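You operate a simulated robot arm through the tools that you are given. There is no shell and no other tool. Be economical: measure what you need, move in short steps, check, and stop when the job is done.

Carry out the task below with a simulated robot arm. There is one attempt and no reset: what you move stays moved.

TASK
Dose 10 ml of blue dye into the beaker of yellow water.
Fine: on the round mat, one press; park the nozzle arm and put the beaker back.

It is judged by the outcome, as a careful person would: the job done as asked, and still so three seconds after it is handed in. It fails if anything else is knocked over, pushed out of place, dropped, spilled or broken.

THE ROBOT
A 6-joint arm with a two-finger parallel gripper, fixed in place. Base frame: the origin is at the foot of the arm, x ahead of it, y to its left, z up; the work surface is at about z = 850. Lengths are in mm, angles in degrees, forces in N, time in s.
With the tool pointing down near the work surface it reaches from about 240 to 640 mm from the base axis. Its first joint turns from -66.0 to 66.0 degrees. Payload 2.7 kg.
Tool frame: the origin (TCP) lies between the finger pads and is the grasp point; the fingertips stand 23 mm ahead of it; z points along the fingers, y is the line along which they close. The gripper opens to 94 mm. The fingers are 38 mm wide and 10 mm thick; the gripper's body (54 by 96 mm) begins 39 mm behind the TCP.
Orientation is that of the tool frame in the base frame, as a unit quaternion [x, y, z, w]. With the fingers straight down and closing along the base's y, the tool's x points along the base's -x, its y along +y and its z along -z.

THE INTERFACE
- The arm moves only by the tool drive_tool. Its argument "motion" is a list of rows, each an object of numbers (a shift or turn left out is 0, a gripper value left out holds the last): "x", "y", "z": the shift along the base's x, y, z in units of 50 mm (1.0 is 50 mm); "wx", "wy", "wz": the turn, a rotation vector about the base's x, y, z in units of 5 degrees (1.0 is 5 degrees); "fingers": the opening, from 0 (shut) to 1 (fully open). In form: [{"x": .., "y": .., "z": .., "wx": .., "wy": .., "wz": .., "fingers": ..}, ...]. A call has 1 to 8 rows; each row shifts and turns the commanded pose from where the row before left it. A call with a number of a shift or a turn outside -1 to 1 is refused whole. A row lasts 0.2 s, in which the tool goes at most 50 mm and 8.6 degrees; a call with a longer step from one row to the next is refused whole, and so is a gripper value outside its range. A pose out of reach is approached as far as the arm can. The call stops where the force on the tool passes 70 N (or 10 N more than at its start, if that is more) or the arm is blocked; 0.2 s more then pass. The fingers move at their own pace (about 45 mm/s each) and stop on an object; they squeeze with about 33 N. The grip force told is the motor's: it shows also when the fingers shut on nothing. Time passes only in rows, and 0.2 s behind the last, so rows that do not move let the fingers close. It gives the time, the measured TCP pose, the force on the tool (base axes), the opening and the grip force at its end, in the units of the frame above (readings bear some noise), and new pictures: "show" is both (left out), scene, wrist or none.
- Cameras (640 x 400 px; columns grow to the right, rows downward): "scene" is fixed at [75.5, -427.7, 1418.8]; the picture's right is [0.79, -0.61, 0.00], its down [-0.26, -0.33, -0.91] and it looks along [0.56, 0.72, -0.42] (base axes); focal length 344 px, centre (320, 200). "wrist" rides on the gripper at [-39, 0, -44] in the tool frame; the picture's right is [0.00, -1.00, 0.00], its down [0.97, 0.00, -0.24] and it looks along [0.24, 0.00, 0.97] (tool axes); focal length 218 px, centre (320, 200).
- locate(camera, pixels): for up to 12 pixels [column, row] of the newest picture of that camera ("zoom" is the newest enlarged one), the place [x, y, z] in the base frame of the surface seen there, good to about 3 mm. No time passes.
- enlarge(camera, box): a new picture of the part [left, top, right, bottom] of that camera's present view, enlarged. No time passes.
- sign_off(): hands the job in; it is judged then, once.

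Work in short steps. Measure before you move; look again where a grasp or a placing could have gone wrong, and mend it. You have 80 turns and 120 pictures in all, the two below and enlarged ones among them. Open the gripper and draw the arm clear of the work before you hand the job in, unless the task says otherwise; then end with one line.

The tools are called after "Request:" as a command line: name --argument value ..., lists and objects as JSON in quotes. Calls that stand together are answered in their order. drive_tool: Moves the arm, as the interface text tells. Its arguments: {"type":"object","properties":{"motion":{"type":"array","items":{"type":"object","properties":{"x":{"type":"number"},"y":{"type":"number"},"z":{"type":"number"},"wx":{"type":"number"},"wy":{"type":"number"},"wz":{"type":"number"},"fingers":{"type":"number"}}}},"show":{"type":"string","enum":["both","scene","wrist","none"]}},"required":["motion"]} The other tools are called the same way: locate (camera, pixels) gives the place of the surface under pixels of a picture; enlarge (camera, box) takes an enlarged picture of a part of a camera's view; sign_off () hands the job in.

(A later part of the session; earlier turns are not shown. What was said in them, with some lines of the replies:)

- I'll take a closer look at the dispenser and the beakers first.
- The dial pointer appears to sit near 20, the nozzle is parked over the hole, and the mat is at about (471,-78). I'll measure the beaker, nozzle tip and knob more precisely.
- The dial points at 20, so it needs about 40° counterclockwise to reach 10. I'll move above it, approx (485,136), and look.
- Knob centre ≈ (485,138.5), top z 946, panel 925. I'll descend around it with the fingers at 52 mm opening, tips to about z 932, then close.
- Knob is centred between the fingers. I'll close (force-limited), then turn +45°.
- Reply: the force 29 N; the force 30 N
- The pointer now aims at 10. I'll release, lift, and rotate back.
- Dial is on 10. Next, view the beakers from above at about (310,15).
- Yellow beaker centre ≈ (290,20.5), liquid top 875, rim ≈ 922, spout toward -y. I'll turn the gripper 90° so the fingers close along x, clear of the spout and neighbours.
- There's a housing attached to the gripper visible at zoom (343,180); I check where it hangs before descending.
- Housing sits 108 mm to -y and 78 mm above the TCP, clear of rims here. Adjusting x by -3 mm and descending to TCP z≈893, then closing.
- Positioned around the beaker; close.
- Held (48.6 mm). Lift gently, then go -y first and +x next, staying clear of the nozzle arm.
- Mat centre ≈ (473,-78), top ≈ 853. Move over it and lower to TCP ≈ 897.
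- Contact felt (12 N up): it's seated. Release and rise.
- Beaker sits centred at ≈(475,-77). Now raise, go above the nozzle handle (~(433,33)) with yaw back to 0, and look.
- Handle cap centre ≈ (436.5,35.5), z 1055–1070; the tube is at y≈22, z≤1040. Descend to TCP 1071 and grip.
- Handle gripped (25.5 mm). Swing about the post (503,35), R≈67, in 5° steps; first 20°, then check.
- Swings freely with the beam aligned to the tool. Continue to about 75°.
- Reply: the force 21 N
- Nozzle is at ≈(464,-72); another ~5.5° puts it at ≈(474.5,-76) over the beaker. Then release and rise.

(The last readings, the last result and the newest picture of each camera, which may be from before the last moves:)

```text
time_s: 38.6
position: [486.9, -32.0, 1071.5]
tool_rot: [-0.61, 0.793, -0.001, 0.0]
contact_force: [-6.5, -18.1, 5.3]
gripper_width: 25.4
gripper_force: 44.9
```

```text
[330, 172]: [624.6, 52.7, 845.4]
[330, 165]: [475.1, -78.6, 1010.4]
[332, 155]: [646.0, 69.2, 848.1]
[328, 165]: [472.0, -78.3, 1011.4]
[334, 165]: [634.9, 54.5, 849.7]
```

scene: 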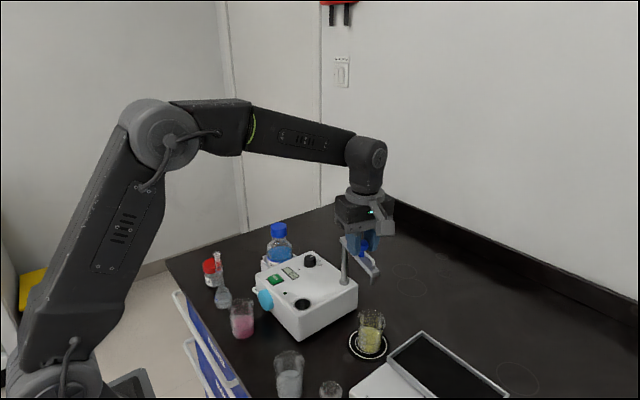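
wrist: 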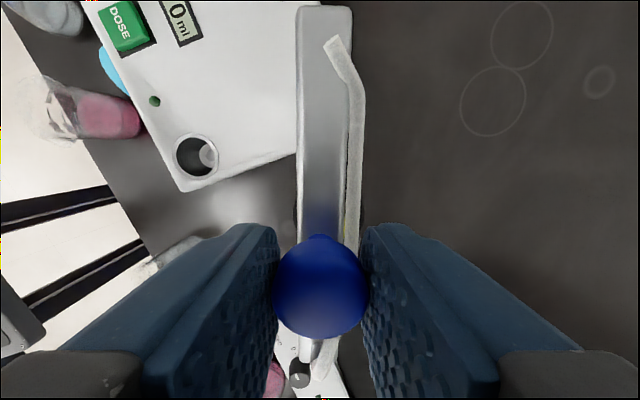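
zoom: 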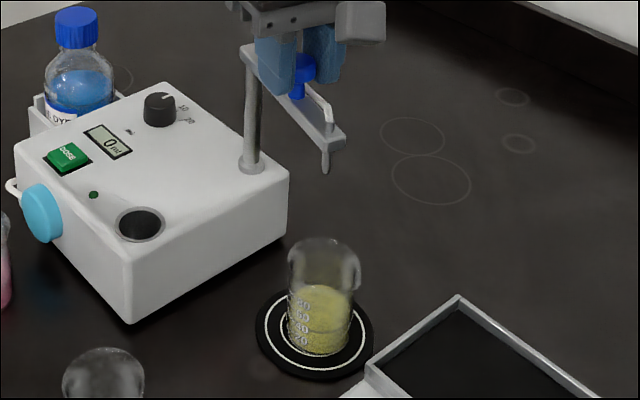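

Nozzle ≈(474,-77) above the beaker. Release, rise and look.

Request:
drive_tool --motion '[{"fingers": 0.55}, {}, {}, {"z": 0.5}, {"z": 0.8}, {"z": 0.4}, {}]'

Request:
enlarge --camera "scene" --box '[310, 220, 430, 370]'

Request:
locate --camera "wrist" --pixels '[[320, 200], [315, 240], [320, 180]]'

```text
time_s: 40.2
position: [486.9, -29.7, 1156.8]
tool_rot: [-0.608, 0.794, 0.0, 0.0]
contact_force: [-0.4, 1.0, -0.3]
gripper_width: 51.6
gripper_force: 0.1
```

scene: 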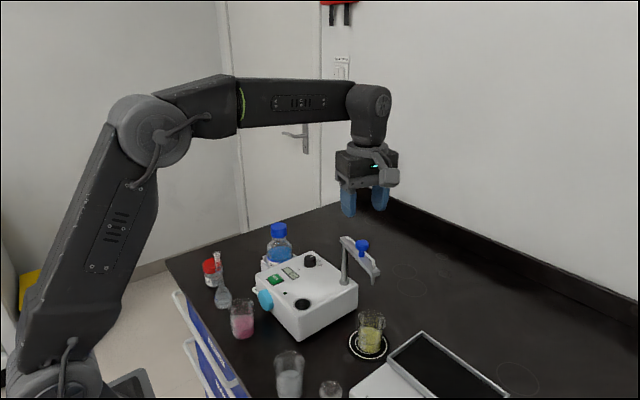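
wrist: 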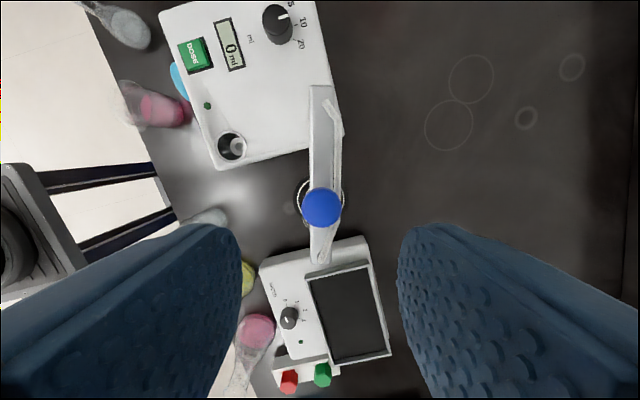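

```text
2.67 times, centred on (370, 295) of scene
```

zoom: 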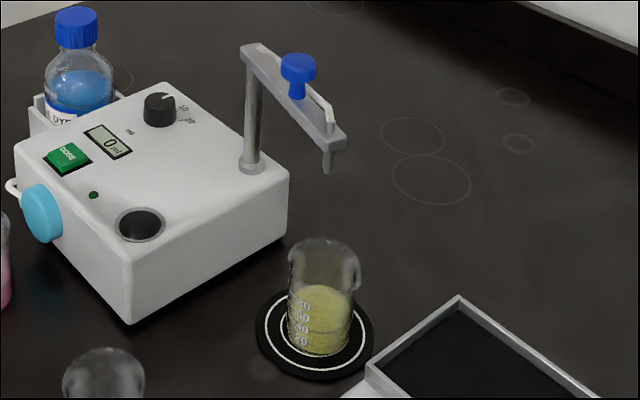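

```text
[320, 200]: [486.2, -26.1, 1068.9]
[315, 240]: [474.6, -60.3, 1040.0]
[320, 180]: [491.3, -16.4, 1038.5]
```

Nozzle is over the beaker. Now move to above the DOSE button ≈(391,138), fingers closed.

Request:
drive_tool --motion '[{"x": -0.48, "y": 0.84, "fingers": 0}, {"x": -0.48, "y": 0.84}, {"x": -0.48, "y": 0.84}, {"x": -0.48, "y": 0.84}, {"z": -0.9}, {"z": -0.9}, {}]' --show "wrist"

Request:
enlarge --camera "scene" --box '[250, 220, 330, 320]'

```text
time_s: 41.8
position: [390.4, 139.0, 1068.2]
tool_rot: [-0.609, 0.793, 0.0, 0.001]
contact_force: [-0.1, 0.3, 0.4]
gripper_width: 0.0
gripper_force: 32.9
```

wrist: 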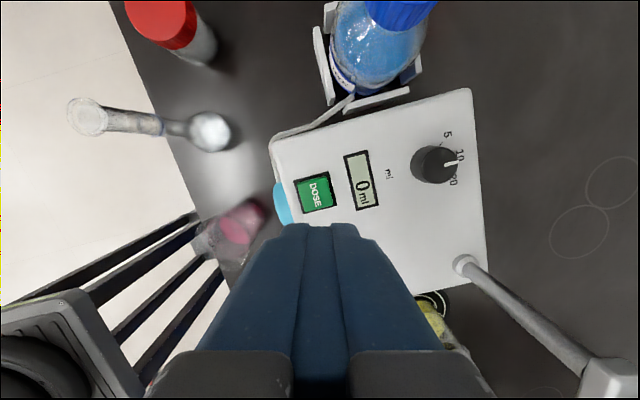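

```text
4.00 times, centred on (290, 270) of scene
```

zoom: 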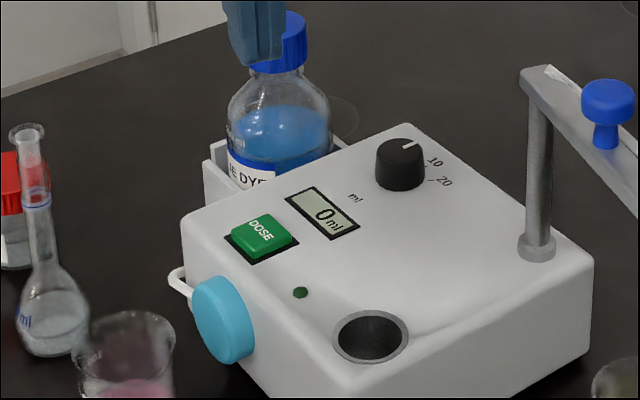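

Request:
locate --camera "wrist" --pixels '[[315, 193], [299, 197], [331, 189], [311, 177], [318, 209], [345, 150], [293, 175]]'

Request:
locate --camera "zoom" --pixels '[[260, 232], [240, 236], [285, 238], [262, 220], [262, 246], [230, 238], [330, 225]]'

```text
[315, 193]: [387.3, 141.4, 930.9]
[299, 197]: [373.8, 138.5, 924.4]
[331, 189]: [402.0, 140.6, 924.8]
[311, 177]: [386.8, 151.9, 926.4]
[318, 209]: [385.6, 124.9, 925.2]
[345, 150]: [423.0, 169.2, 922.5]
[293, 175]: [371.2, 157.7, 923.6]
```

```text
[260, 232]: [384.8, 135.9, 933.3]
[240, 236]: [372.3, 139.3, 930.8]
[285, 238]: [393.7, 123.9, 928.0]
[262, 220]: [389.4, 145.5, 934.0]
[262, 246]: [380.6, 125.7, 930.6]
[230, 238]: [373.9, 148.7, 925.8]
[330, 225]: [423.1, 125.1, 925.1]
```

Button centre ≈(387,139), top ≈932. Descend to tips ~10 mm above.

Request:
drive_tool --motion '[{"x": -0.06, "z": -0.7}, {"z": -0.7}, {"z": -0.6}, {}]' --show "wrist"

Request:
enlarge --camera "scene" --box '[250, 220, 330, 320]'

```text
time_s: 42.8
position: [387.4, 137.0, 965.3]
tool_rot: [-0.609, 0.793, 0.0, -0.001]
contact_force: [-0.9, -0.7, 1.2]
gripper_width: 0.1
gripper_force: 33.4
```

wrist: 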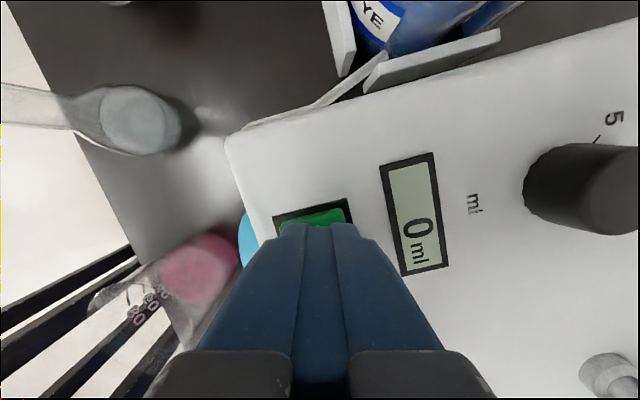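

```text
4.00 times, centred on (290, 270) of scene
```

zoom: 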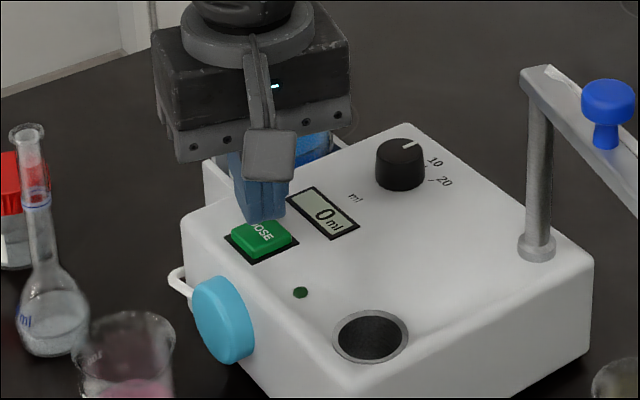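

Aligned. Press down progressively.

Request:
drive_tool --motion '[{"z": -0.06}, {"z": -0.06}, {"z": -0.04}, {"z": -0.04}, {"z": -0.02}]' --show "wrist"

```text
time_s: 44.0
position: [386.9, 137.6, 956.3]
tool_rot: [-0.609, 0.793, 0.0, 0.0]
contact_force: [0.8, 0.2, 0.7]
gripper_width: 0.1
gripper_force: 32.8
```

wrist: 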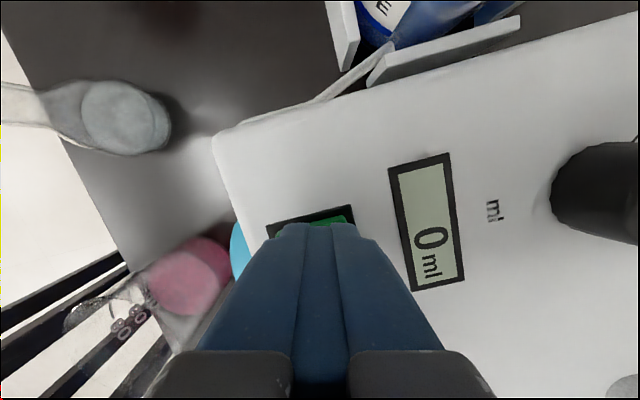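

Request:
drive_tool --motion '[{"z": -0.03}, {"z": -0.03}, {}]' --show "wrist"

```text
time_s: 44.8
position: [387.7, 138.0, 952.9]
tool_rot: [-0.609, 0.793, 0.0, 0.0]
contact_force: [-0.5, 1.6, 1.5]
gripper_width: 0.2
gripper_force: 32.7
```

wrist: 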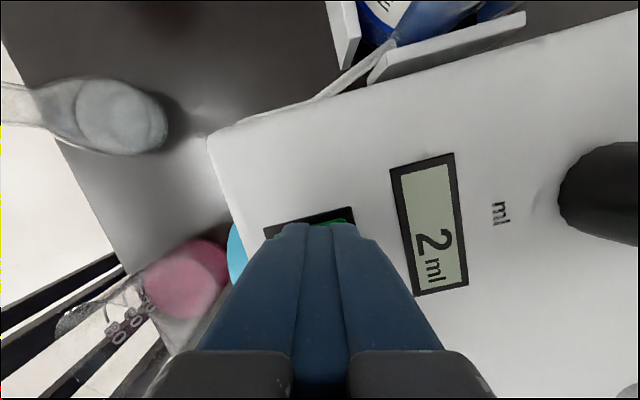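

Display shows 2 ml — dosing has begun. Lift straight off and wait.

Request:
drive_tool --motion '[{"z": 0.3}, {"z": 0.6}, {"z": 0.8}, {}, {}, {}, {}, {}]'

Request:
enlarge --camera "scene" --box '[250, 220, 400, 370]'

```text
time_s: 46.6
position: [388.7, 138.4, 1038.3]
tool_rot: [-0.609, 0.793, 0.0, -0.001]
contact_force: [0.1, 0.2, -0.5]
gripper_width: 0.0
gripper_force: 32.8
```

scene: 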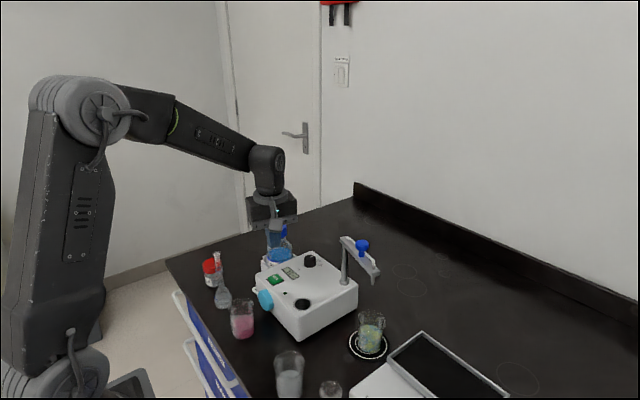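
wrist: 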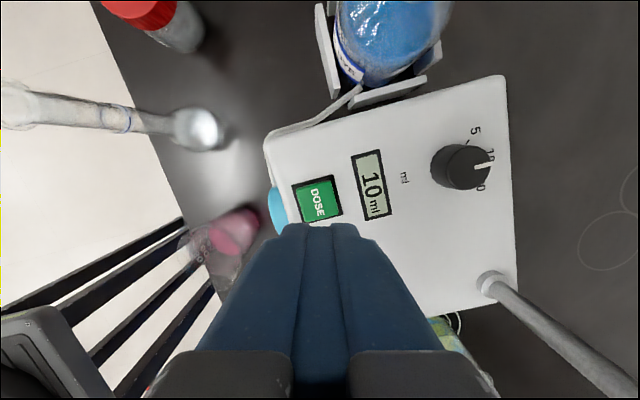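

```text
2.67 times, centred on (325, 295) of scene
```

zoom: 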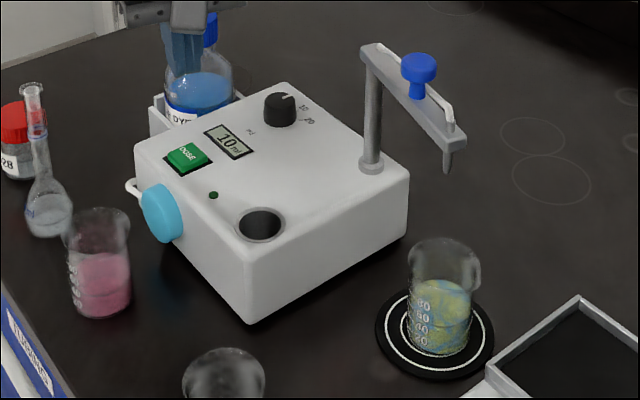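

Display reads 10 ml, beaker mixed. Now back above the handle (~(487,-30)).

Request:
drive_tool --motion '[{"z": 0.8, "fingers": 0.55}, {"z": 0.8}, {"z": 0.8}, {"x": 0.49, "y": -0.84}, {"x": 0.49, "y": -0.84}, {"x": 0.49, "y": -0.84}, {"x": 0.49, "y": -0.84}, {}]'

Request:
locate --camera "wrist" --pixels '[[320, 200], [320, 208]]'

```text
time_s: 48.4
position: [484.5, -32.5, 1159.0]
tool_rot: [-0.609, 0.793, 0.0, 0.0]
contact_force: [-0.7, 0.5, 0.0]
gripper_width: 51.6
gripper_force: 0.0
```

scene: 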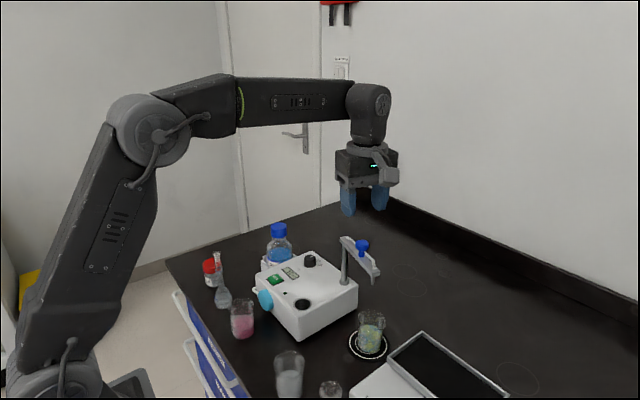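
wrist: 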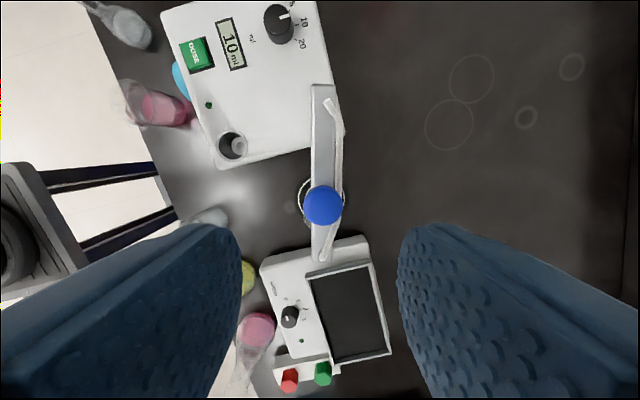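

```text
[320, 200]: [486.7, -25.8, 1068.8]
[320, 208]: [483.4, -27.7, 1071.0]
```

Request:
drive_tool --motion '[{"x": 0.04, "y": 0.04, "z": -0.6}, {"z": -0.7}, {"z": -0.45}, {}, {"fingers": 0.1}, {}, {}, {}]' --show "wrist"

```text
time_s: 50.2
position: [486.5, -27.3, 1071.3]
tool_rot: [-0.609, 0.793, 0.0, 0.0]
contact_force: [0.7, -1.0, -2.9]
gripper_width: 25.7
gripper_force: 45.0
```

wrist: 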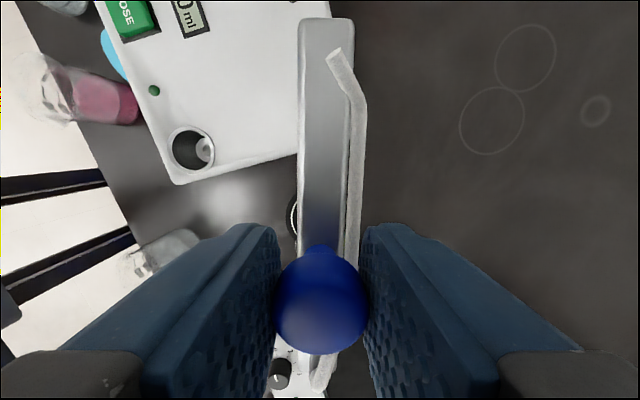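

Gripped. Swing back along the reverse arc.

Request:
drive_tool --motion '[{"x": -0.123, "y": 0.038, "wz": -1}, {"x": -0.108, "y": 0.0447, "wz": -1}, {"x": -0.1037, "y": 0.054, "wz": -1}, {"x": -0.0986, "y": 0.0628, "wz": -1}, {"x": -0.0927, "y": 0.0712, "wz": -1}, {"x": -0.0862, "y": 0.079, "wz": -1}, {"x": -0.079, "y": 0.0862, "wz": -1}, {"x": -0.0712, "y": 0.0927, "wz": -1}]' --show "none"

Request:
drive_tool --motion '[{"x": -0.0628, "y": 0.0986, "wz": -1}, {"x": -0.054, "y": 0.1037, "wz": -1}, {"x": -0.0447, "y": 0.108, "wz": -1}, {"x": -0.035, "y": 0.1115, "wz": -1}, {"x": -0.025, "y": 0.114, "wz": -1}, {"x": -0.015, "y": 0.09, "wz": -1}, {}]'

```text
time_s: 52.0
position: [450.0, -0.1, 1070.5]
tool_rot: [-0.301, 0.954, -0.001, 0.002]
contact_force: [16.4, 9.3, 6.2]
gripper_width: 25.6
gripper_force: 45.3
```

```text
time_s: 53.6
position: [438.0, 29.0, 1070.3]
tool_rot: [-0.043, 0.999, 0.001, 0.003]
contact_force: [27.5, 2.5, -0.1]
gripper_width: 25.5
gripper_force: 45.0
```

scene: 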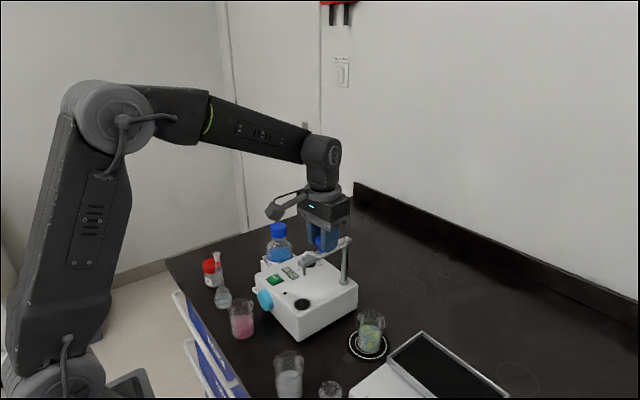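
wrist: 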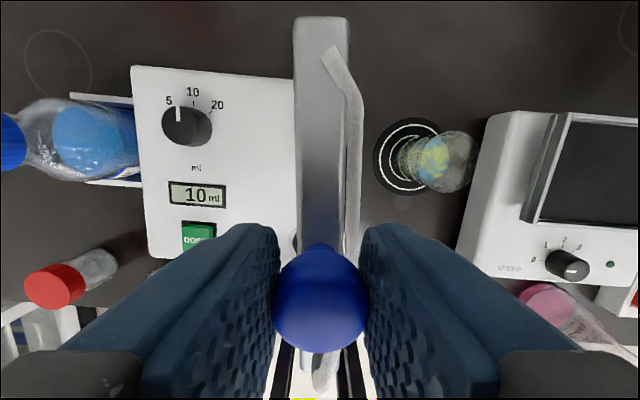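

About 5° remain: y +6 mm, easing the x strain.

Request:
drive_tool --motion '[{"x": 0.04, "y": 0.12, "wz": -1}, {}]' --show "wrist"

```text
time_s: 54.2
position: [439.1, 34.6, 1071.1]
tool_rot: [-0.001, 1.0, 0.001, -0.001]
contact_force: [-0.4, -5.8, 8.8]
gripper_width: 25.5
gripper_force: 45.0
```

wrist: 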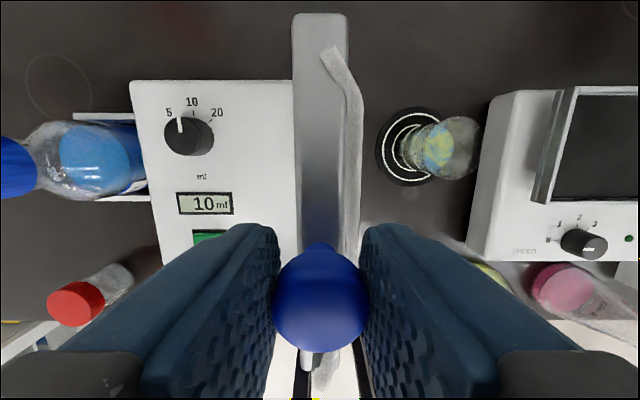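

Request:
drive_tool --motion '[{"fingers": 0.55}, {}, {}, {"z": 0.5}, {"z": 0.8}, {"z": 0.4}, {}]'

Request:
locate --camera "wrist" --pixels '[[312, 196], [303, 130], [323, 130], [307, 252], [313, 76]]'

Request:
enlarge --camera "scene" --box '[280, 220, 380, 320]'

```text
time_s: 55.8
position: [440.7, 36.5, 1157.8]
tool_rot: [0.0, 1.0, 0.0, 0.0]
contact_force: [0.6, -1.0, -0.1]
gripper_width: 51.6
gripper_force: 0.0
```

scene: 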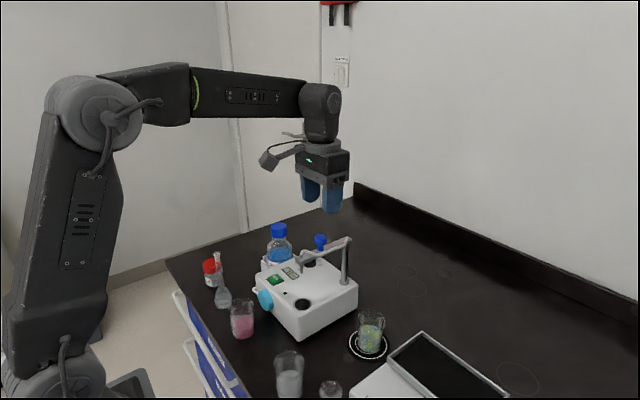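
wrist: 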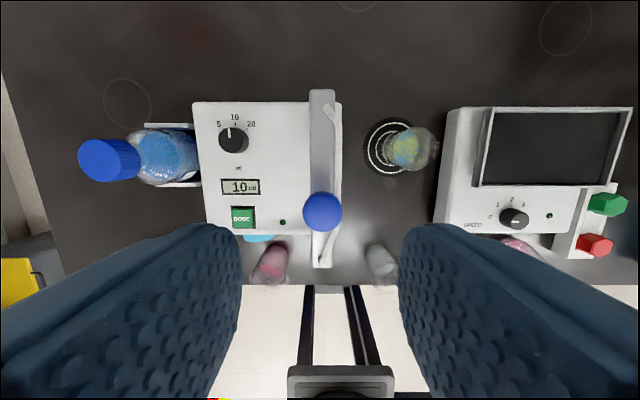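

```text
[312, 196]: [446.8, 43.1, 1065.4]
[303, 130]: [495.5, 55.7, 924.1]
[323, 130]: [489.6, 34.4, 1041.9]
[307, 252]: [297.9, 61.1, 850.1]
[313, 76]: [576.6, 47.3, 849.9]
```

```text
4.00 times, centred on (330, 270) of scene
```

zoom: 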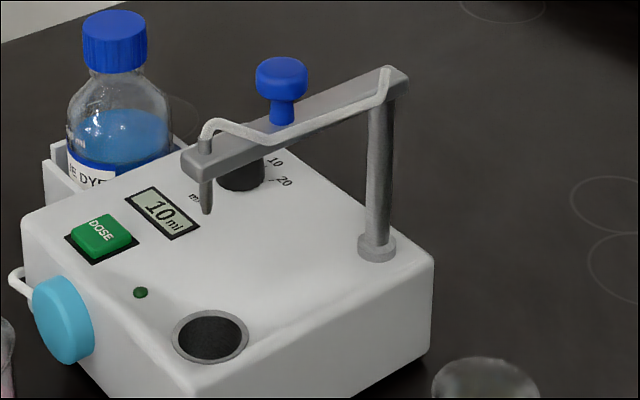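

Arm is parked exactly as before. Go back over the beaker at (474.5,-79) with yaw 90.

Request:
drive_tool --motion '[{"wz": 1, "x": 0.11, "y": -0.38, "fingers": 0.84}, {"wz": 1, "x": 0.11, "y": -0.38}, {"wz": 1, "x": 0.11, "y": -0.38}, {"wz": 1, "x": 0.11, "y": -0.38}, {"wz": 1, "x": 0.11, "y": -0.38}, {"wz": 1, "x": 0.11, "y": -0.41}, {"wz": 1}, {"wz": 1}]' --show "none"

Request:
drive_tool --motion '[{"wz": 1}, {"wz": 1}, {"wz": 1}, {"wz": 1}, {"wz": 1}, {"wz": 1}, {"wz": 1}, {"wz": 1}]' --show "none"

Request:
drive_tool --motion '[{"wz": 1, "z": -0.8}, {"wz": 1, "z": -0.8}, {"z": -0.7}, {}]'

```text
time_s: 57.6
position: [472.6, -79.6, 1156.6]
tool_rot: [-0.344, 0.939, 0.001, 0.0]
contact_force: [-0.5, 0.3, 0.2]
gripper_width: 78.9
gripper_force: 0.0
```

```text
time_s: 59.4
position: [473.4, -79.5, 1155.3]
tool_rot: [-0.643, 0.766, 0.0, 0.0]
contact_force: [0.0, -0.2, 0.3]
gripper_width: 79.1
gripper_force: 0.0
```

```text
time_s: 60.4
position: [473.9, -78.5, 1041.4]
tool_rot: [0.708, -0.707, 0.001, 0.0]
contact_force: [0.2, 0.0, 0.8]
gripper_width: 79.0
gripper_force: 0.2
```

scene: 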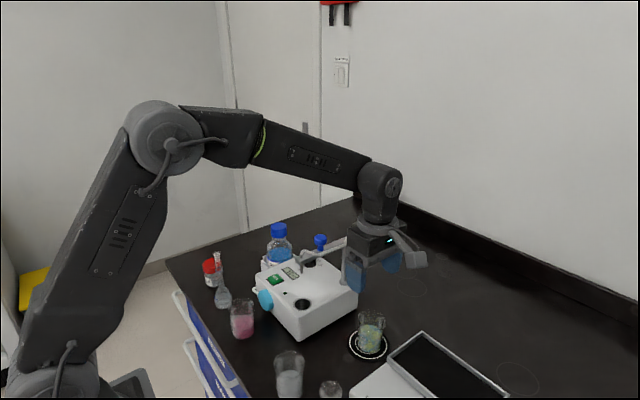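
wrist: 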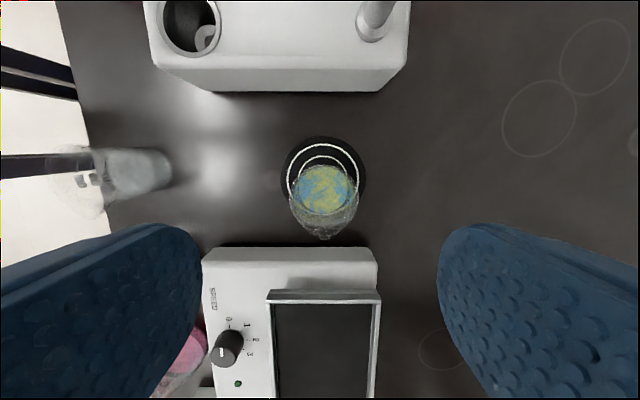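

Beaker in place; descend to 897 (x +1.5 mm) and grip.

Request:
drive_tool --motion '[{"x": 0.03, "z": -0.9}, {"z": -0.8}, {"z": -0.7}, {"z": -0.48}, {}, {"fingers": 0.3}, {}, {}]' --show "none"

Request:
drive_tool --motion '[{}, {}]' --show "wrist"

```text
time_s: 62.2
position: [474.5, -79.8, 895.9]
tool_rot: [-0.707, 0.707, 0.0, 0.0]
contact_force: [-0.2, -0.6, -0.2]
gripper_width: 48.6
gripper_force: 33.5
```

```text
time_s: 62.8
position: [473.6, -79.4, 896.1]
tool_rot: [-0.707, 0.707, 0.0, 0.0]
contact_force: [0.2, 1.0, 0.5]
gripper_width: 48.6
gripper_force: 33.7
```

wrist: 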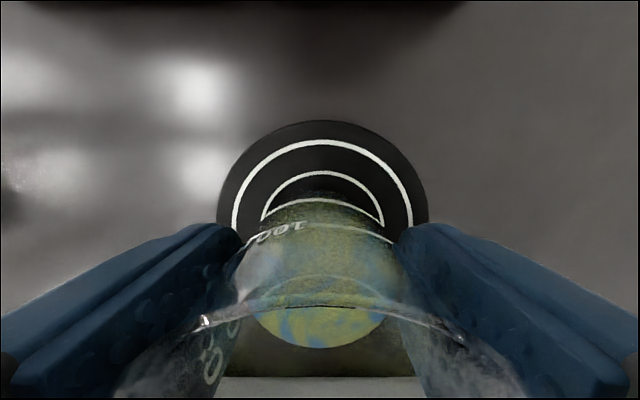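

Held. Lift, retrace: -x, then +y.

Request:
drive_tool --motion '[{"z": 0.2}, {"z": 0.4}, {"z": 0.5}, {"z": 0.5}, {"z": 0.4}, {"z": 0.16}, {}]' --show "none"

Request:
drive_tool --motion '[{"x": -0.3}, {"x": -0.5}, {"x": -0.7}, {"x": -0.7}, {"x": -0.7}, {"x": -0.5}, {"x": -0.32}, {}]' --show "none"

Request:
drive_tool --motion '[{"y": 0.2}, {"y": 0.4}, {"y": 0.5}, {"y": 0.5}, {"y": 0.3}, {"y": 0.1}, {}]'

```text
time_s: 64.4
position: [475.0, -79.6, 1004.4]
tool_rot: [0.707, -0.707, 0.0, 0.0]
contact_force: [-0.4, 0.3, -0.3]
gripper_width: 48.6
gripper_force: 32.7
```

```text
time_s: 66.2
position: [287.8, -79.6, 1004.3]
tool_rot: [0.707, -0.707, 0.0, 0.0]
contact_force: [-0.3, -0.1, -1.0]
gripper_width: 48.7
gripper_force: 32.9
```

```text
time_s: 67.8
position: [287.6, 20.4, 1005.1]
tool_rot: [-0.707, 0.707, 0.0, 0.0]
contact_force: [-0.7, -0.7, -1.1]
gripper_width: 48.8
gripper_force: 33.3
```

scene: 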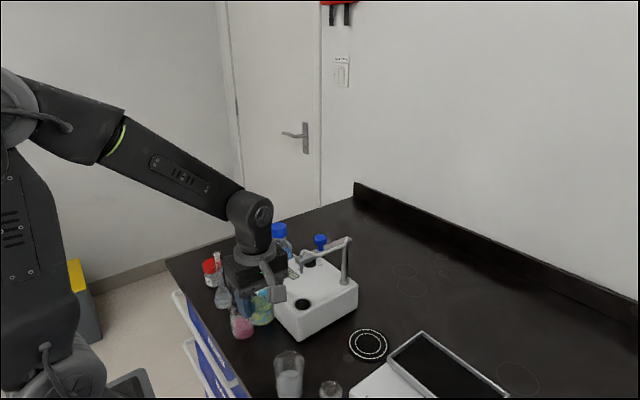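
wrist: 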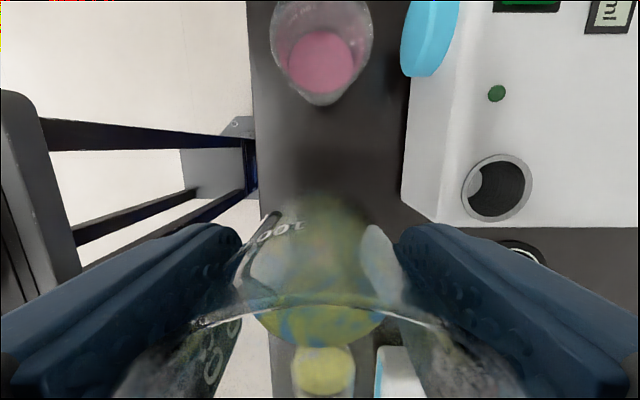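

Over the original spot (287.6,20.4). Lower to ~898, then slowly to contact.

Request:
drive_tool --motion '[{"z": -0.4}, {"z": -0.6}, {"z": -0.6}, {"z": -0.4}, {"z": -0.12}, {"z": -0.04}, {}]' --show "none"

Request:
drive_tool --motion '[{"z": -0.04}, {}]' --show "none"

```text
time_s: 69.4
position: [288.8, 20.0, 895.3]
tool_rot: [-0.707, 0.707, 0.0, 0.0]
contact_force: [-1.0, 0.3, -1.6]
gripper_width: 48.8
gripper_force: 32.6
```

```text
time_s: 70.0
position: [287.6, 19.9, 894.9]
tool_rot: [0.707, -0.707, 0.0, -0.001]
contact_force: [0.3, -0.2, -1.6]
gripper_width: 49.1
gripper_force: 33.0
```

Request:
drive_tool --motion '[{"z": -0.03}, {}]' --show "none"

```text
time_s: 70.6
position: [288.1, 20.8, 894.2]
tool_rot: [-0.707, 0.707, 0.0, 0.0]
contact_force: [-4.9, 0.7, 13.5]
gripper_width: 48.9
gripper_force: 32.8
```

Contact. Release and rise.

Request:
drive_tool --motion '[{"z": 0.02, "fingers": 0.6}, {"fingers": 0.84}, {}, {}, {"z": 0.3}, {"z": 0.8}, {"z": 0.9}, {"z": 0.9}]' --show "none"

Request:
drive_tool --motion '[{"z": 0.9}, {"z": 0.9}, {"z": 0.5}, {}]'

Request:
enlarge --camera "scene" --box '[180, 210, 400, 400]'

```text
time_s: 72.4
position: [288.5, 21.3, 1039.0]
tool_rot: [-0.707, 0.707, 0.002, -0.002]
contact_force: [-0.5, -0.4, 0.3]
gripper_width: 79.0
gripper_force: 0.1
```

```text
time_s: 73.4
position: [288.3, 21.0, 1154.3]
tool_rot: [0.708, -0.707, 0.0, 0.0]
contact_force: [-0.3, 0.1, 0.9]
gripper_width: 78.9
gripper_force: 0.1
```

scene: 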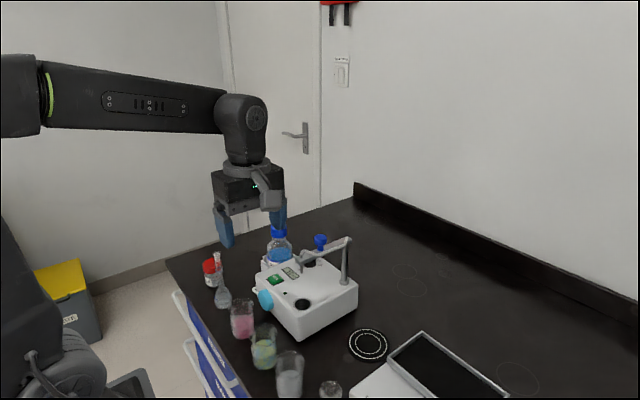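
wrist: 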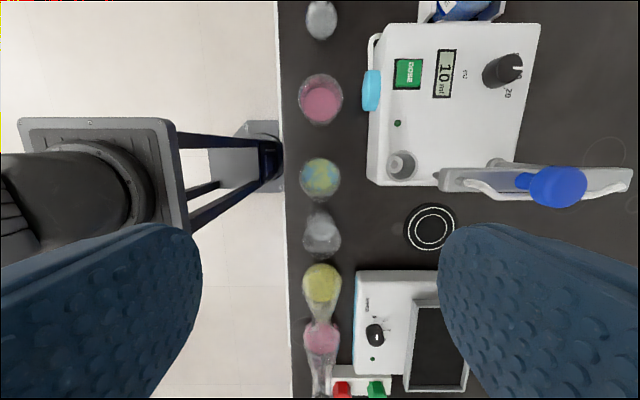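

```text
2.11 times, centred on (290, 305) of scene
```

zoom: 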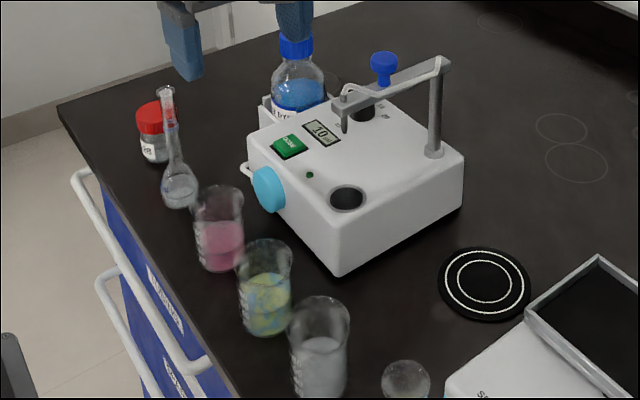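

The beaker is back in its original spot, the nozzle arm is parked, and the arm is clear with the gripper open.

Request:
sign_off

```text
The job is handed in.
```

I set the dial to 10 ml and dosed the yellow beaker with blue dye on the round mat with one press; the display read 10 ml. The nozzle arm is parked again and the beaker is back in its place.
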